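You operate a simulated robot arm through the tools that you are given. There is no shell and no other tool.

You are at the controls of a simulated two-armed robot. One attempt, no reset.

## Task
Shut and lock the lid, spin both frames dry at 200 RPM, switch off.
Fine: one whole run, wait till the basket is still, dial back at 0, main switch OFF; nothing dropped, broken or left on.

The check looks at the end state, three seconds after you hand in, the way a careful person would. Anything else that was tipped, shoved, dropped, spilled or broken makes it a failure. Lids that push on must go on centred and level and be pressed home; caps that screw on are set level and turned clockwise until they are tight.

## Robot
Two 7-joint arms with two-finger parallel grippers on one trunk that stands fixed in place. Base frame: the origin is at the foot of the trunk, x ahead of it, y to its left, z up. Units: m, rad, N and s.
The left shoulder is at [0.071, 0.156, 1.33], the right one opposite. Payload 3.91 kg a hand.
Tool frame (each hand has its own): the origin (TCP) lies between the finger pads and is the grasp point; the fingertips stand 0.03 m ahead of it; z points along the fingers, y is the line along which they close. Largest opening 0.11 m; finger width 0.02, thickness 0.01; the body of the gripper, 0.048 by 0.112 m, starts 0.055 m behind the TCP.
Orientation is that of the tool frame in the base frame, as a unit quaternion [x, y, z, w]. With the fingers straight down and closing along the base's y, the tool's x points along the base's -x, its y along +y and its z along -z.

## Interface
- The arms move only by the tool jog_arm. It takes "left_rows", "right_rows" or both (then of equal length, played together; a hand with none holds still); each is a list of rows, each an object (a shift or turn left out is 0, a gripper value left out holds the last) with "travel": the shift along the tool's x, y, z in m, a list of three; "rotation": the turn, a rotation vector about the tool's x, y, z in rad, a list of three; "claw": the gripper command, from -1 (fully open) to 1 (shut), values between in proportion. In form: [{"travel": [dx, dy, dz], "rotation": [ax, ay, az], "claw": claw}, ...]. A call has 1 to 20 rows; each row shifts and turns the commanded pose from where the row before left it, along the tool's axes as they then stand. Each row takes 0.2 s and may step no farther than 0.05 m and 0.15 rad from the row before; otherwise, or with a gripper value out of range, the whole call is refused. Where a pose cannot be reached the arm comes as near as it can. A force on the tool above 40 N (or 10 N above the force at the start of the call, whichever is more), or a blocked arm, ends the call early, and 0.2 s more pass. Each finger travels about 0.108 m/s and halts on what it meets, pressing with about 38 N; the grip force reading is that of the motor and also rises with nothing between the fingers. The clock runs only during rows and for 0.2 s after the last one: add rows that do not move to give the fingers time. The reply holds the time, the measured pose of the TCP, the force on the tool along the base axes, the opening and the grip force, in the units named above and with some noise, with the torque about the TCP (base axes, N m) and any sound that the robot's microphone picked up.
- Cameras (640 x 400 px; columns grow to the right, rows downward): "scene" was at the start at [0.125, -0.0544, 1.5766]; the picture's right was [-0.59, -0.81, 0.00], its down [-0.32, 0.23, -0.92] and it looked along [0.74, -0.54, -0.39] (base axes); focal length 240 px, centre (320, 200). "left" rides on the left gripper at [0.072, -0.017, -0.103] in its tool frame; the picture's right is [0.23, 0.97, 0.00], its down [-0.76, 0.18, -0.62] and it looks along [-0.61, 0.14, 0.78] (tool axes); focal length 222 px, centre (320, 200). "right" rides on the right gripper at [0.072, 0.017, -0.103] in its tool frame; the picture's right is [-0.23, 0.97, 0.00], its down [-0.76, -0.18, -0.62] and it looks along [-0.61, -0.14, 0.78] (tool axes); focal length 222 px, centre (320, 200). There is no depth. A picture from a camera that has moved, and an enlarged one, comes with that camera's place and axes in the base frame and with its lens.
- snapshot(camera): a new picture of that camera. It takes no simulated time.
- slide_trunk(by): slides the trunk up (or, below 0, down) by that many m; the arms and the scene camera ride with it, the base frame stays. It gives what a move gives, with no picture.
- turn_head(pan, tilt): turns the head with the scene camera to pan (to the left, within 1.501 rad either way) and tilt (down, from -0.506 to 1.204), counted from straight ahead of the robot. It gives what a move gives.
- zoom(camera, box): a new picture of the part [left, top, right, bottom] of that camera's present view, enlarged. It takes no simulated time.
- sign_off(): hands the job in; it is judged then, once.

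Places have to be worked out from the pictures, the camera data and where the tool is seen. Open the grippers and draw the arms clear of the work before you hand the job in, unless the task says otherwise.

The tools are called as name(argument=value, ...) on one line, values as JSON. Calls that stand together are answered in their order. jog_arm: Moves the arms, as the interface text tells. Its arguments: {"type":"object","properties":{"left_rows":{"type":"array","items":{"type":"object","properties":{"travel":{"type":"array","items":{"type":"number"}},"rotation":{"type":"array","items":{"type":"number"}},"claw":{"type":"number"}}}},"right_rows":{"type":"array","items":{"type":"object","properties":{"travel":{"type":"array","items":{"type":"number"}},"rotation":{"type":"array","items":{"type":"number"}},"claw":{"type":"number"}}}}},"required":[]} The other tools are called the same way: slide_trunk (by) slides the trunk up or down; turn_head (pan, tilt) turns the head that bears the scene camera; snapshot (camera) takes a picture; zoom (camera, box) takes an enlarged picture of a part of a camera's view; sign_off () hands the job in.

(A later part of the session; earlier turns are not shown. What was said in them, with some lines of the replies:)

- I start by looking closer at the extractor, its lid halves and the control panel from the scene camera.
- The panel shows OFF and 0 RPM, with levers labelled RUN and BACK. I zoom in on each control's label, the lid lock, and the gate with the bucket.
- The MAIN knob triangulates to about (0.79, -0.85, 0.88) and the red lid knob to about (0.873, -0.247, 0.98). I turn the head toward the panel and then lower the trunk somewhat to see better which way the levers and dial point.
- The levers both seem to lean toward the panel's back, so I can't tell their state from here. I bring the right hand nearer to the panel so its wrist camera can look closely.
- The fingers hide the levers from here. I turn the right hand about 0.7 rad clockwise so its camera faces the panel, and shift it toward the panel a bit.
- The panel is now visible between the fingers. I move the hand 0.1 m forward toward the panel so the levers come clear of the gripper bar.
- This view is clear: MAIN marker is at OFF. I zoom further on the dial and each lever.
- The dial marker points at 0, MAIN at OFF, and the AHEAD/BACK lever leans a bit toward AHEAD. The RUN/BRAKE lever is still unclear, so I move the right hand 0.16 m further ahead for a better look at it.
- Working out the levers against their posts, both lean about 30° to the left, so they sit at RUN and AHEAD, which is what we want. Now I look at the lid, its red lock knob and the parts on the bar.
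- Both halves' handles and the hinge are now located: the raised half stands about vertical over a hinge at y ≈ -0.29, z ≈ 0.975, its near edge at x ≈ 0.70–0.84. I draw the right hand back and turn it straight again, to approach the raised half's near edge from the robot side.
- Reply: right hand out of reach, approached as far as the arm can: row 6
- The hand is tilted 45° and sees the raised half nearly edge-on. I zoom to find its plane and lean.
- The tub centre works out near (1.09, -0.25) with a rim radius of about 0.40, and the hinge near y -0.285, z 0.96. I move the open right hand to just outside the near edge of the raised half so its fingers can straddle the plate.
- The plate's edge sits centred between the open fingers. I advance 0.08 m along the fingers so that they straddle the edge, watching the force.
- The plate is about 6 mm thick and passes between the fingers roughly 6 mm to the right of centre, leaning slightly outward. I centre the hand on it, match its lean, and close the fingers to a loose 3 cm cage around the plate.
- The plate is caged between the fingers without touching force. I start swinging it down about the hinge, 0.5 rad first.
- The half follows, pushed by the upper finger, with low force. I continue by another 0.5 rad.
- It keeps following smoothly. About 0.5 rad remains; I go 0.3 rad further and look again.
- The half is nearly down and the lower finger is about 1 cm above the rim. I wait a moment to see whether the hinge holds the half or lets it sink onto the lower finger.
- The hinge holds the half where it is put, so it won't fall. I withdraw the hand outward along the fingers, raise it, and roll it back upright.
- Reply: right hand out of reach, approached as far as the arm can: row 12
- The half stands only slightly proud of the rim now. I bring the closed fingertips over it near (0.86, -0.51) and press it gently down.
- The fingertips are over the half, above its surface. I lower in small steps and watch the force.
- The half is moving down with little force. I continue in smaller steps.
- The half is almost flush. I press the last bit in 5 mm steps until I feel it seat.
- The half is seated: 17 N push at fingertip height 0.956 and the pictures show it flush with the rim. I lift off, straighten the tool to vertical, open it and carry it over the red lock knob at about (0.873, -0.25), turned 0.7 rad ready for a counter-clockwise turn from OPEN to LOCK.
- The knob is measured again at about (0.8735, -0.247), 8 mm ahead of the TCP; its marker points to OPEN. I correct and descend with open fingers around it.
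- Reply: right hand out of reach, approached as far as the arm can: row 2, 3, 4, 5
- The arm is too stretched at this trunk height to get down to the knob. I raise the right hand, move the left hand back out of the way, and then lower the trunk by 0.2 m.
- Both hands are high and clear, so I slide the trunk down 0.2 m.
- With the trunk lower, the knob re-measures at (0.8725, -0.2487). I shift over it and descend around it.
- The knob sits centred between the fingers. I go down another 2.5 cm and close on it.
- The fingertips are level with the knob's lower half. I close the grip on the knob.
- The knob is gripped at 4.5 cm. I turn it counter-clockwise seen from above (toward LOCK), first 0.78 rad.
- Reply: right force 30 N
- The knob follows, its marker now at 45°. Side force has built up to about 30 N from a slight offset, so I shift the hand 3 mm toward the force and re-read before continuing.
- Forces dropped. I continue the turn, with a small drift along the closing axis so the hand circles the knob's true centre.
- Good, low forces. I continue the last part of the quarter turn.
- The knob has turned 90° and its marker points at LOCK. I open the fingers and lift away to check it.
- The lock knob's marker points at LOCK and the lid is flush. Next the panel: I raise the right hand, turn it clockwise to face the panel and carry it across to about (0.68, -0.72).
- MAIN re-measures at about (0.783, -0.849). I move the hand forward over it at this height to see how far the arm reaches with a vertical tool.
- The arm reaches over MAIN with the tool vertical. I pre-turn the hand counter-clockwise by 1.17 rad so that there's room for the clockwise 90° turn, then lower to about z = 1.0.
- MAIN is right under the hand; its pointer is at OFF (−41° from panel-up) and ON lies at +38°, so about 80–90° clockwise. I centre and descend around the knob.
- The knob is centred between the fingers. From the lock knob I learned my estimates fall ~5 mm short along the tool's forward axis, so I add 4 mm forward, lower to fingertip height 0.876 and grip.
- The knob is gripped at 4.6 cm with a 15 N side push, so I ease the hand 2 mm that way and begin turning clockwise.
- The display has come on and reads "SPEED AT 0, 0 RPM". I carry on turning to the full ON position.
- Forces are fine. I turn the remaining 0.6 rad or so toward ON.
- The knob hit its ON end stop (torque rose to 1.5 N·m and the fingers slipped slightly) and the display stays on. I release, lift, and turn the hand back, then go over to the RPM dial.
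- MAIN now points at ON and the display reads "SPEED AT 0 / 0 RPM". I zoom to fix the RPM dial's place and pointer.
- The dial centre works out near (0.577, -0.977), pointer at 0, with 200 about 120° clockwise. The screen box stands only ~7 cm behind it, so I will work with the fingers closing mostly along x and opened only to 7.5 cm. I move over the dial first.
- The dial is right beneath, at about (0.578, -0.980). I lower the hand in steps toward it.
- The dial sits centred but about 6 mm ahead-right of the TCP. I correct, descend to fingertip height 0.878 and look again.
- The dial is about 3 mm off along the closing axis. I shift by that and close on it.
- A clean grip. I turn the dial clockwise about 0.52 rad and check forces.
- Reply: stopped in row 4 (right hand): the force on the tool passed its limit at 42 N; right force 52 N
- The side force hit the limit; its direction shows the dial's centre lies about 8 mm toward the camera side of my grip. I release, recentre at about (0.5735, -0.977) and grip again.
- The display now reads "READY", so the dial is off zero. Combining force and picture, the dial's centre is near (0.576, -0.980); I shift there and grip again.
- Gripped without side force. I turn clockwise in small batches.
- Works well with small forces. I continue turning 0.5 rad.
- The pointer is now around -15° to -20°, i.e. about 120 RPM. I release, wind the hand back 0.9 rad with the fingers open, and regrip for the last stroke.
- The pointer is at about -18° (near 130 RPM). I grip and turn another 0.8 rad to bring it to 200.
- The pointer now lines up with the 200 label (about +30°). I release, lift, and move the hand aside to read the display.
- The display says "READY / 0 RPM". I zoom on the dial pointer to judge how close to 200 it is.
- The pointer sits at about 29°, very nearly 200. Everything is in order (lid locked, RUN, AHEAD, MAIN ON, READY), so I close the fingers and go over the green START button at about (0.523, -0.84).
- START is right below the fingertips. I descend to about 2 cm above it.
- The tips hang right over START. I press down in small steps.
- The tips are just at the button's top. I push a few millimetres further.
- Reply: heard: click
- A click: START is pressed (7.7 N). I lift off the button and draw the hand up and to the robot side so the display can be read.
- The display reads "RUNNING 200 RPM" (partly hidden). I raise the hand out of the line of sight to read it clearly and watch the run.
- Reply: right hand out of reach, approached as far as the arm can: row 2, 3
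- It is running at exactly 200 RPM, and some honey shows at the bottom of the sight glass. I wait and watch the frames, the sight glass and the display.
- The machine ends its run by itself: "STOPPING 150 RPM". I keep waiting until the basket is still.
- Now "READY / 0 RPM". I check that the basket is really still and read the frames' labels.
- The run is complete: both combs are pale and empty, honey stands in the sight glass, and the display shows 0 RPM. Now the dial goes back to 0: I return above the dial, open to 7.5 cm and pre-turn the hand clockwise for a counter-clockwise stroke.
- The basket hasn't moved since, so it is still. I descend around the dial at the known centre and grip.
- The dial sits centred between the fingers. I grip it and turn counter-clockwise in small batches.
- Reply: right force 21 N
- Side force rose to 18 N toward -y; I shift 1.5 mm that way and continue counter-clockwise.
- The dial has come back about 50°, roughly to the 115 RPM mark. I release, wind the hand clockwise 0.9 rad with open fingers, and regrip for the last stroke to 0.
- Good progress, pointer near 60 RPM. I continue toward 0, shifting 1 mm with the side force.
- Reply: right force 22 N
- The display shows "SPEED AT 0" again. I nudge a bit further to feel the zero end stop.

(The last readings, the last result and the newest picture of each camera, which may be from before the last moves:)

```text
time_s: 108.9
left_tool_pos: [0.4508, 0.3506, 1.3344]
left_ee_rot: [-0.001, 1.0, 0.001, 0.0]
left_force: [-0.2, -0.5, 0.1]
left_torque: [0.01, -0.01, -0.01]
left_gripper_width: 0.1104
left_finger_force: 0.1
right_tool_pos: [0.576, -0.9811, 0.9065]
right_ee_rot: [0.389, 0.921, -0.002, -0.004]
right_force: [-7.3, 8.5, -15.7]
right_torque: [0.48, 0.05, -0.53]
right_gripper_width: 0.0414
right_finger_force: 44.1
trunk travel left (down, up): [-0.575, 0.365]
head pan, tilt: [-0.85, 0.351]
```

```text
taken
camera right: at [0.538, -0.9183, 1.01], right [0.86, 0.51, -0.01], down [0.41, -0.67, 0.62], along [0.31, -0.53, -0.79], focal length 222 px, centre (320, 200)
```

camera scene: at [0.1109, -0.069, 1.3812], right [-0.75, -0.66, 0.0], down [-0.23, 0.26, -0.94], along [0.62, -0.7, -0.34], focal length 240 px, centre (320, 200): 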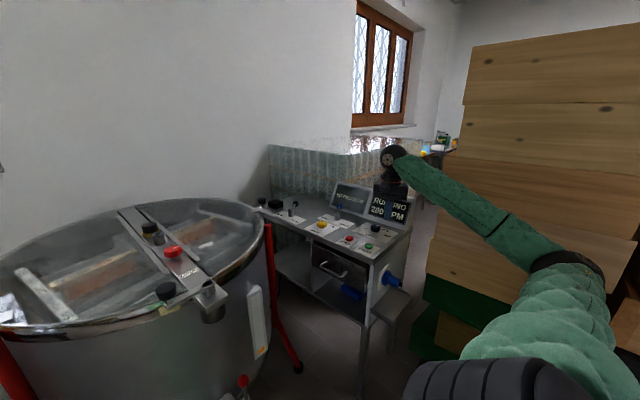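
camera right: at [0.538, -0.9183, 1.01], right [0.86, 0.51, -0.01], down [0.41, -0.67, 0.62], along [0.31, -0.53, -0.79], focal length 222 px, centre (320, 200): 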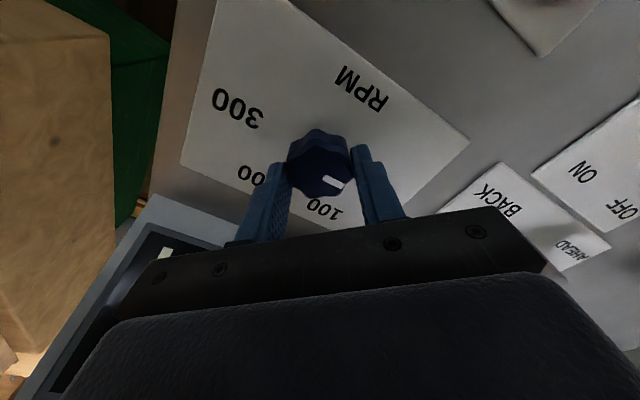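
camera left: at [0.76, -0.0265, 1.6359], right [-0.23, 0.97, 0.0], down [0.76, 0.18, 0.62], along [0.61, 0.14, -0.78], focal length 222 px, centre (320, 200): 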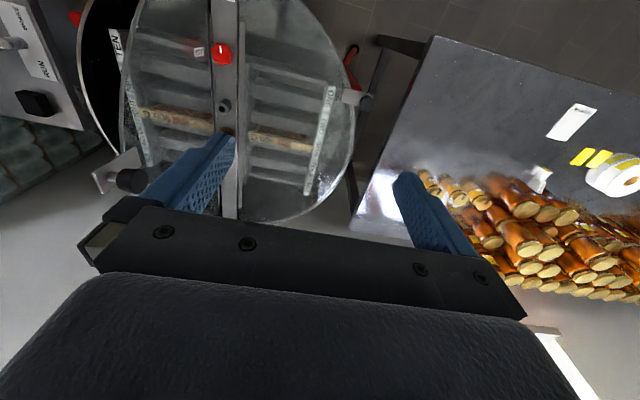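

Torque of -0.53 N·m about the vertical: the zero stop is reached. I release and lift to check the dial.

jog_arm(right_rows=[{"claw": -0.36}, {"claw": -0.36}, {"claw": -0.36}, {"travel": [0, 0, -0.03]}, {"travel": [0, 0, -0.04]}, {"travel": [0, 0, -0.04]}, {"travel": [0, 0, -0.04]}])

zoom(camera="right", box=[220, 40, 420, 200])

zoom(camera="scene", box=[310, 160, 450, 270])

```text
time_s: 110.5
left_tool_pos: [0.4514, 0.3525, 1.3344]
left_ee_rot: [0.0, 1.0, 0.0, 0.0]
left_force: [1.0, -0.6, -0.2]
left_torque: [-0.03, 0.05, 0.0]
left_gripper_width: 0.1101
left_finger_force: 0.0
right_tool_pos: [0.5763, -0.9816, 1.0575]
right_ee_rot: [0.391, 0.92, -0.003, -0.003]
right_force: [0.1, -0.8, -0.5]
right_torque: [-0.02, -0.03, 0.03]
right_gripper_width: 0.0746
right_finger_force: 0.1
trunk travel left (down, up): [-0.575, 0.365]
head pan, tilt: [-0.85, 0.351]
```

```text
2.50 times, centred on (320, 120) of right
camera zoom: at [0.5386, -0.9176, 1.1609], right [0.86, 0.51, -0.01], down [0.41, -0.67, 0.62], along [0.31, -0.54, -0.78], focal length 555 px, centre (320, 400)
```

zoom: 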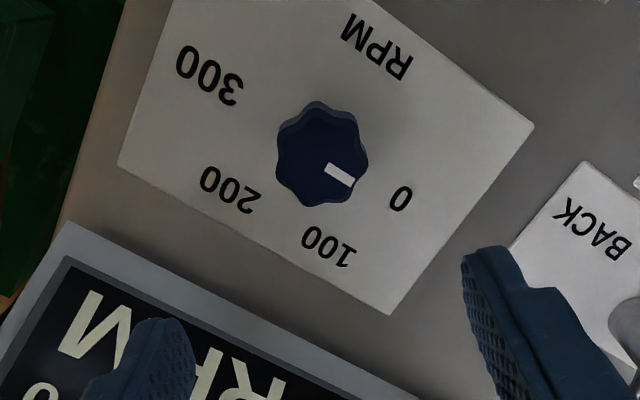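

```text
3.64 times, centred on (380, 215) of scene
camera zoom: at [0.1113, -0.0679, 1.3812], right [-0.75, -0.66, 0.0], down [-0.23, 0.26, -0.94], along [0.62, -0.71, -0.34], focal length 873 px, centre (102, 146)
```

zoom: 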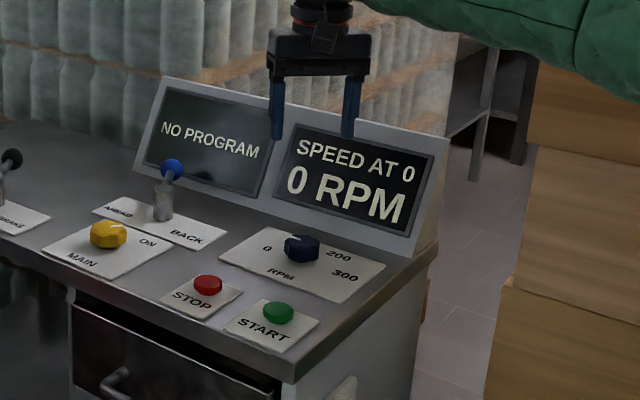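

The dial pointer is on 0 and the display says "SPEED AT 0 / 0 RPM". Now MAIN: I carry the hand over to (0.7855, -0.849), open it and turn it to yaw -1.15 for a counter-clockwise turn to OFF.

jog_arm(right_rows=[{"travel": [-0.0083, 0.0404, 0]}, {"travel": [-0.0083, 0.0404, 0]}, {"travel": [-0.0083, 0.0404, 0]}, {"travel": [-0.0083, 0.0404, 0]}, {"travel": [-0.0083, 0.0404, 0]}, {"travel": [-0.0083, 0.0404, 0], "claw": -0.6}, {"rotation": [0, 0, 0.117]}, {"rotation": [0, 0, 0.117]}, {"rotation": [0, 0, 0.117]}])

snapshot(camera="right")

```text
time_s: 112.5
left_tool_pos: [0.4513, 0.3535, 1.3347]
left_ee_rot: [0.0, 1.0, -0.001, -0.001]
left_force: [-0.5, 0.7, -0.1]
left_torque: [-0.02, 0.01, 0.06]
left_gripper_width: 0.1102
left_finger_force: 0.0
right_tool_pos: [0.7846, -0.8473, 1.0552]
right_ee_rot: [0.546, 0.838, -0.003, -0.003]
right_force: [0.0, -0.4, -0.1]
right_torque: [0.03, 0.0, 0.03]
right_gripper_width: 0.0877
right_finger_force: 0.1
trunk travel left (down, up): [-0.575, 0.365]
head pan, tilt: [-0.85, 0.351]
```

```text
taken
camera right: at [0.7721, -0.7749, 1.1597], right [0.98, 0.19, -0.01], down [0.15, -0.77, 0.62], along [0.11, -0.61, -0.78], focal length 222 px, centre (320, 200)
```

right: 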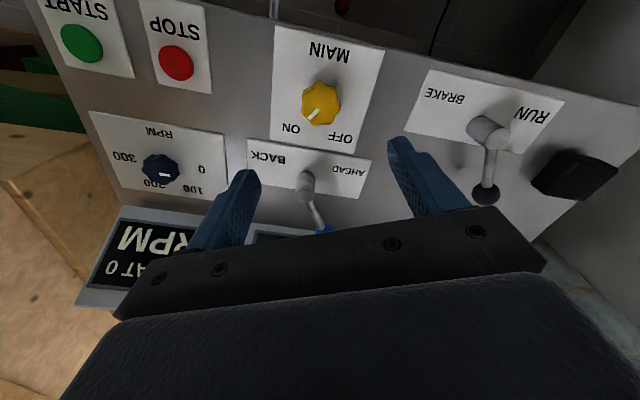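

MAIN is under the hand and I centre on the known axis. I descend around the knob and grip it.

jog_arm(right_rows=[{"travel": [-0.002, 0, 0.04]}, {"travel": [0, 0, 0.04]}, {"travel": [0, 0, 0.04]}, {"travel": [0, 0, 0.02]}, {"travel": [0, 0, 0.008]}])

snapshot(camera="right")

```text
time_s: 113.7
left_tool_pos: [0.4517, 0.3522, 1.3341]
left_ee_rot: [0.0, 1.0, 0.0, -0.001]
left_force: [-0.2, 0.6, 0.1]
left_torque: [-0.01, -0.01, 0.01]
left_gripper_width: 0.1102
left_finger_force: 0.0
right_tool_pos: [0.7842, -0.8497, 0.9058]
right_ee_rot: [0.545, 0.839, -0.002, -0.003]
right_force: [0.0, -0.1, 0.4]
right_torque: [-0.01, 0.0, 0.01]
right_gripper_width: 0.0882
right_finger_force: 0.0
trunk travel left (down, up): [-0.575, 0.365]
head pan, tilt: [-0.85, 0.351]
```

```text
taken
camera right: at [0.7708, -0.7788, 1.0095], right [0.98, 0.19, -0.01], down [0.15, -0.77, 0.62], along [0.11, -0.61, -0.78], focal length 222 px, centre (320, 200)
```

right: 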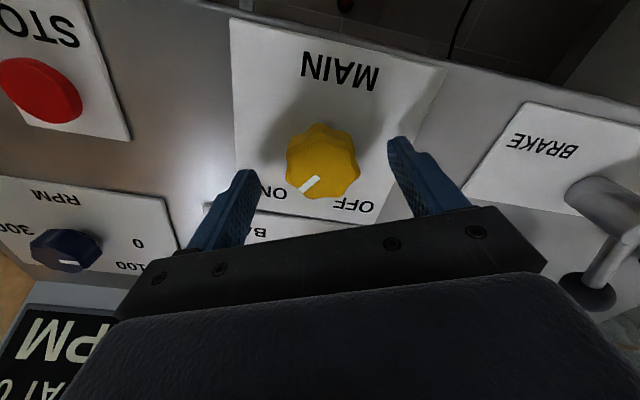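

jog_arm(right_rows=[{"travel": [0, 0.0015, 0], "claw": 1}, {"claw": 1}, {"claw": 1}, {"claw": 1}, {"rotation": [0, 0, -0.1]}, {"rotation": [0, 0, -0.1]}])

jog_arm(right_rows=[{"rotation": [0, 0, -0.12]}, {"rotation": [0, 0, -0.12]}, {"rotation": [0, 0, -0.12]}])

snapshot(camera="right")

```text
time_s: 115.1
left_tool_pos: [0.4512, 0.3507, 1.3352]
left_ee_rot: [-0.001, 1.0, 0.001, 0.0]
left_force: [-0.6, 0.3, 0.1]
left_torque: [-0.02, 0.01, 0.01]
left_gripper_width: 0.11
left_finger_force: 0.1
right_tool_pos: [0.7847, -0.8507, 0.9057]
right_ee_rot: [0.459, 0.888, -0.002, -0.005]
right_force: [-3.2, -5.9, -8.2]
right_torque: [-0.42, -0.72, 0.01]
right_gripper_width: 0.0455
right_finger_force: 44.9
trunk travel left (down, up): [-0.575, 0.365]
head pan, tilt: [-0.85, 0.351]
```

```text
time_s: 115.9
left_tool_pos: [0.4515, 0.3515, 1.3348]
left_ee_rot: [-0.001, 1.0, 0.0, 0.0]
left_force: [0.9, -0.7, -0.1]
left_torque: [-0.03, 0.0, -0.01]
left_gripper_width: 0.1099
left_finger_force: 0.0
right_tool_pos: [0.7868, -0.8497, 0.9054]
right_ee_rot: [0.291, 0.957, 0.0, -0.003]
right_force: [-1.2, -8.1, -4.0]
right_torque: [0.07, 0.06, 0.02]
right_gripper_width: 0.0451
right_finger_force: 44.8
trunk travel left (down, up): [-0.575, 0.365]
head pan, tilt: [-0.85, 0.351]
```

```text
taken
camera right: at [0.7366, -0.7962, 1.0103], right [0.73, 0.68, 0.0], down [0.54, -0.57, 0.62], along [0.42, -0.45, -0.79], focal length 222 px, centre (320, 200)
```

right: 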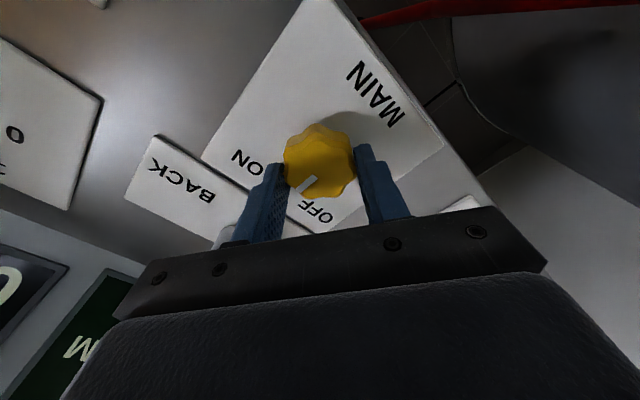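

The knob turns with low forces. I continue counter-clockwise toward OFF.

jog_arm(right_rows=[{"rotation": [0, 0, -0.12]}, {"rotation": [0, 0, -0.12]}, {"rotation": [0, 0, -0.12]}])

jog_arm(right_rows=[{"rotation": [0, 0, -0.12]}, {"rotation": [0, 0, -0.12]}, {"rotation": [0, 0, -0.1]}])

snapshot(camera="right")

zoom(camera="scene", box=[290, 160, 430, 270])

```text
time_s: 116.7
left_tool_pos: [0.4516, 0.3515, 1.3344]
left_ee_rot: [-0.002, 1.0, 0.0, -0.001]
left_force: [-0.4, -0.4, 0.2]
left_torque: [-0.05, -0.05, -0.03]
left_gripper_width: 0.1099
left_finger_force: 0.1
right_tool_pos: [0.7869, -0.8488, 0.9063]
right_ee_rot: [0.115, 0.993, 0.0, -0.004]
right_force: [2.5, -5.0, -1.9]
right_torque: [0.0, 0.44, 0.03]
right_gripper_width: 0.0455
right_finger_force: 44.7
trunk travel left (down, up): [-0.575, 0.365]
head pan, tilt: [-0.85, 0.351]
```

```text
time_s: 117.5
left_tool_pos: [0.4512, 0.3527, 1.334]
left_ee_rot: [-0.002, 1.0, 0.0, -0.001]
left_force: [-0.5, -0.9, -0.3]
left_torque: [0.01, -0.01, -0.04]
left_gripper_width: 0.1101
left_finger_force: 0.0
right_tool_pos: [0.7875, -0.848, 0.9057]
right_ee_rot: [-0.055, 0.998, 0.002, -0.005]
right_force: [0.9, 12.3, -7.8]
right_torque: [0.18, -0.24, -0.46]
right_gripper_width: 0.045
right_finger_force: 45.2
trunk travel left (down, up): [-0.575, 0.365]
head pan, tilt: [-0.85, 0.351]
```

```text
taken
camera right: at [0.7144, -0.8404, 1.0105], right [0.12, 0.99, 0.0], down [0.78, -0.09, 0.62], along [0.61, -0.07, -0.79], focal length 222 px, centre (320, 200)
```

right: 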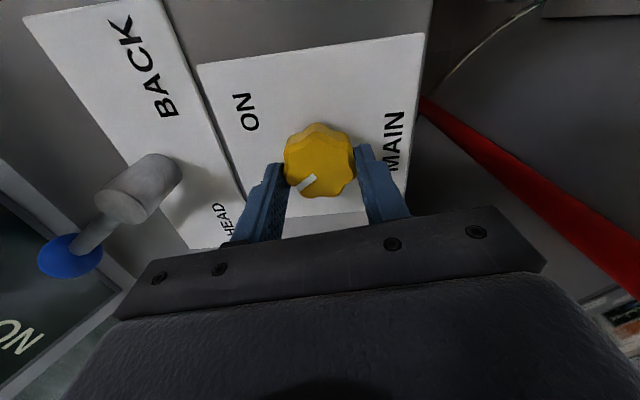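

```text
3.64 times, centred on (360, 215) of scene
camera zoom: at [0.1124, -0.069, 1.3811], right [-0.75, -0.66, 0.0], down [-0.23, 0.26, -0.94], along [0.62, -0.71, -0.34], focal length 873 px, centre (174, 146)
```

zoom: 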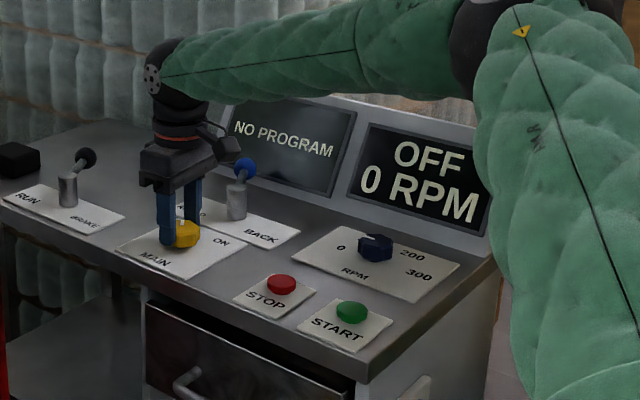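

The display shows "OFF / 0 RPM" and torque signals the OFF stop. I nudge a touch further, then release and lift away.

jog_arm(right_rows=[{"rotation": [0, 0, -0.05]}, {"claw": -0.6}, {"claw": -0.6}, {"claw": -0.6}, {"travel": [0, 0, -0.03]}, {"travel": [0, 0, -0.04]}, {"travel": [0, 0, -0.04]}, {"travel": [0, 0, -0.04]}, {"travel": [0, 0, -0.04]}])

zoom(camera="right", box=[200, 0, 440, 180])

zoom(camera="scene", box=[290, 160, 430, 270])

```text
time_s: 119.5
left_tool_pos: [0.4507, 0.3532, 1.3348]
left_ee_rot: [-0.001, 1.0, 0.0, 0.0]
left_force: [-0.2, 0.5, 0.6]
left_torque: [-0.03, -0.03, 0.01]
left_gripper_width: 0.1101
left_finger_force: 0.1
right_tool_pos: [0.7855, -0.8453, 1.0981]
right_ee_rot: [-0.078, 0.997, 0.0, -0.005]
right_force: [-0.4, 0.1, -0.3]
right_torque: [0.01, -0.02, -0.03]
right_gripper_width: 0.0879
right_finger_force: 0.1
trunk travel left (down, up): [-0.575, 0.365]
head pan, tilt: [-0.85, 0.351]
```

```text
2.22 times, centred on (320, 90) of right
camera zoom: at [0.7128, -0.8406, 1.2029], right [0.07, 1.0, 0.0], down [0.79, -0.06, 0.62], along [0.62, -0.04, -0.79], focal length 494 px, centre (320, 444)
```

zoom: 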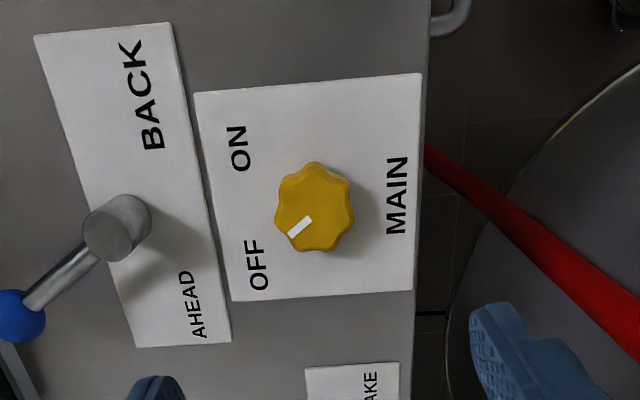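

```text
3.64 times, centred on (360, 215) of scene
camera zoom: at [0.1109, -0.0686, 1.3813], right [-0.75, -0.66, 0.0], down [-0.23, 0.26, -0.94], along [0.62, -0.71, -0.34], focal length 873 px, centre (174, 146)
```

zoom: 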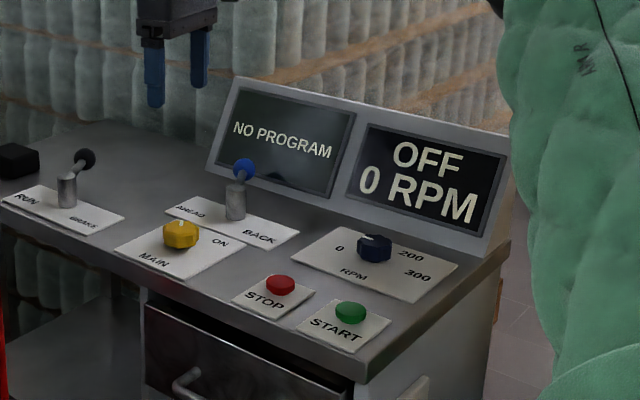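

MAIN points at OFF, the dial at 0, and the display reads OFF. I open the gripper fully and draw the right arm back clear of the work.

jog_arm(right_rows=[{"travel": [0.0236, 0.0336, -0.015], "claw": -1}, {"travel": [0.0236, 0.0336, -0.015]}, {"travel": [0.0236, 0.0336, -0.015]}, {"travel": [0.0236, 0.0336, -0.015]}, {"travel": [0.0236, 0.0336, -0.015]}, {"travel": [0.0236, 0.0336, -0.015]}, {"travel": [0.0236, 0.0336, -0.015]}, {"travel": [0.0236, 0.0336, -0.015]}, {"travel": [0.0236, 0.0336, -0.015]}, {"travel": [0.0236, 0.0336, -0.015]}])

turn_head(pan=-0.63, tilt=0.4)

snapshot(camera="scene")

snapshot(camera="right")

```text
time_s: 121.7
left_tool_pos: [0.4497, 0.3533, 1.3338]
left_ee_rot: [-0.001, 1.0, 0.0, 0.0]
left_force: [-0.1, -0.2, -0.4]
left_torque: [0.0, -0.02, 0.04]
left_gripper_width: 0.1103
left_finger_force: 0.1
right_tool_pos: [0.4996, -0.5528, 1.2492]
right_ee_rot: [-0.079, 0.997, 0.001, -0.003]
right_force: [-0.2, -0.1, 0.2]
right_torque: [-0.01, -0.02, 0.01]
right_gripper_width: 0.1103
right_finger_force: 0.0
trunk travel left (down, up): [-0.575, 0.365]
head pan, tilt: [-0.85, 0.351]
```

```text
time_s: 122.4
left_tool_pos: [0.4512, 0.3531, 1.3345]
left_ee_rot: [-0.001, 1.0, 0.001, 0.0]
left_force: [0.3, 0.2, -0.2]
left_torque: [-0.02, 0.01, 0.01]
left_gripper_width: 0.11
left_finger_force: 0.1
right_tool_pos: [0.5012, -0.5551, 1.2483]
right_ee_rot: [-0.078, 0.997, 0.001, -0.004]
right_force: [-1.0, -0.2, -0.1]
right_torque: [0.01, 0.0, 0.01]
right_gripper_width: 0.1102
right_finger_force: 0.0
trunk travel left (down, up): [-0.575, 0.365]
head pan, tilt: [-0.63, 0.4]
```

```text
taken
camera scene: at [0.1249, -0.0543, 1.3767], right [-0.59, -0.81, 0.0], down [-0.31, 0.23, -0.92], along [0.74, -0.54, -0.39], focal length 240 px, centre (320, 200)
```

scene: 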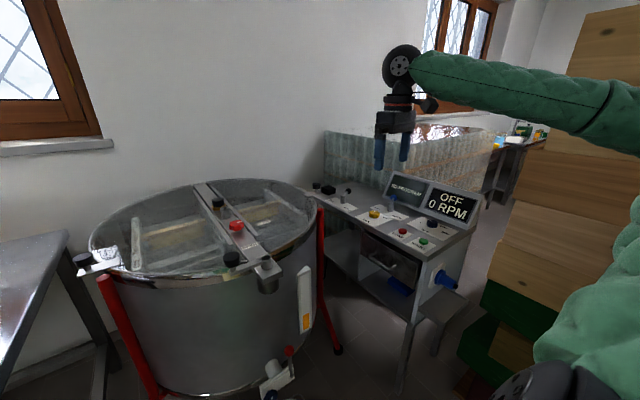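

```text
taken
camera right: at [0.4281, -0.5511, 1.3523], right [0.07, 1.0, 0.0], down [0.79, -0.06, 0.62], along [0.62, -0.04, -0.79], focal length 222 px, centre (320, 200)
```

right: 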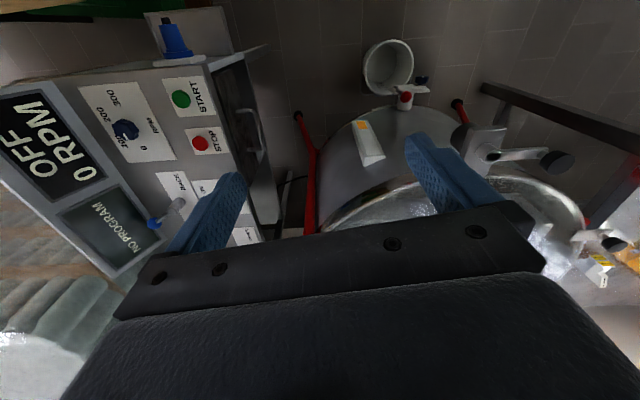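

The arms are clear. One last close look at the lid, lock and panel before handing in.

zoom(camera="scene", box=[70, 160, 330, 320])

zoom(camera="scene", box=[310, 160, 490, 270])

```text
2.46 times, centred on (200, 240) of scene
camera zoom: at [0.1249, -0.0543, 1.3767], right [-0.59, -0.81, 0.0], down [-0.31, 0.23, -0.92], along [0.74, -0.54, -0.39], focal length 591 px, centre (615, 102)
```

zoom: 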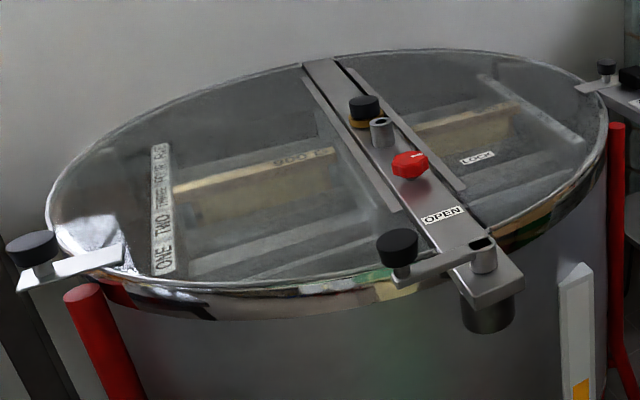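

```text
3.56 times, centred on (400, 215) of scene
camera zoom: at [0.1249, -0.0543, 1.3767], right [-0.59, -0.81, 0.0], down [-0.31, 0.23, -0.92], along [0.74, -0.54, -0.39], focal length 853 px, centre (36, 147)
```

zoom: 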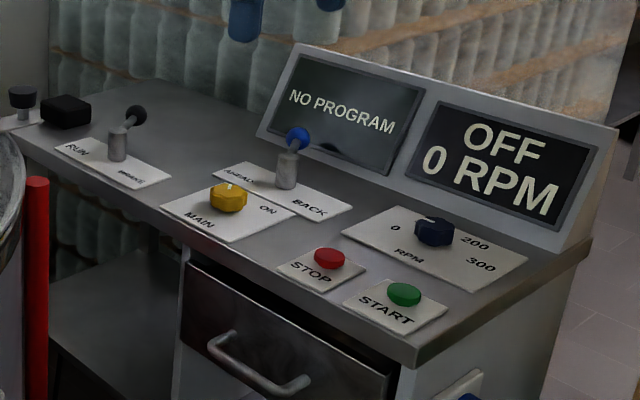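

The lid is shut and locked, the combs are spun out, and the basket is still. The dial is at 0, MAIN is OFF, nothing else has moved, and both grippers are open and clear, so I hand in.

sign_off()

```text
The job is handed in.
```

The job is done and handed in: the lid is shut and locked, both frames are spun out, and the machine is off. I haven't had the verdict back from the check.

- **Lid:** I lowered the raised half, pressed it down flush, and turned the red knob from OPEN to LOCK.
- **Run:** The machine did one run. The display showed RUNNING at 200 RPM, then the machine slowed down and stopped by itself. The combs now look pale and empty, and there is honey in the sight glass.
- **Switched off:** I waited until the basket was still. I then turned the dial back to its 0 stop and MAIN to its OFF stop. The display reads OFF, 0 RPM.
- **Levers:** RUN/BRAKE was already on RUN and AHEAD/BACK on AHEAD, so I left both alone.

On the first try at the dial, my grip was off-centre and the side force briefly reached about 50 N. I let go, recentred, and the rest of the turn went smoothly. The final pictures show nothing dropped, moved or damaged. Both grippers are open and the arms are clear of the machine.
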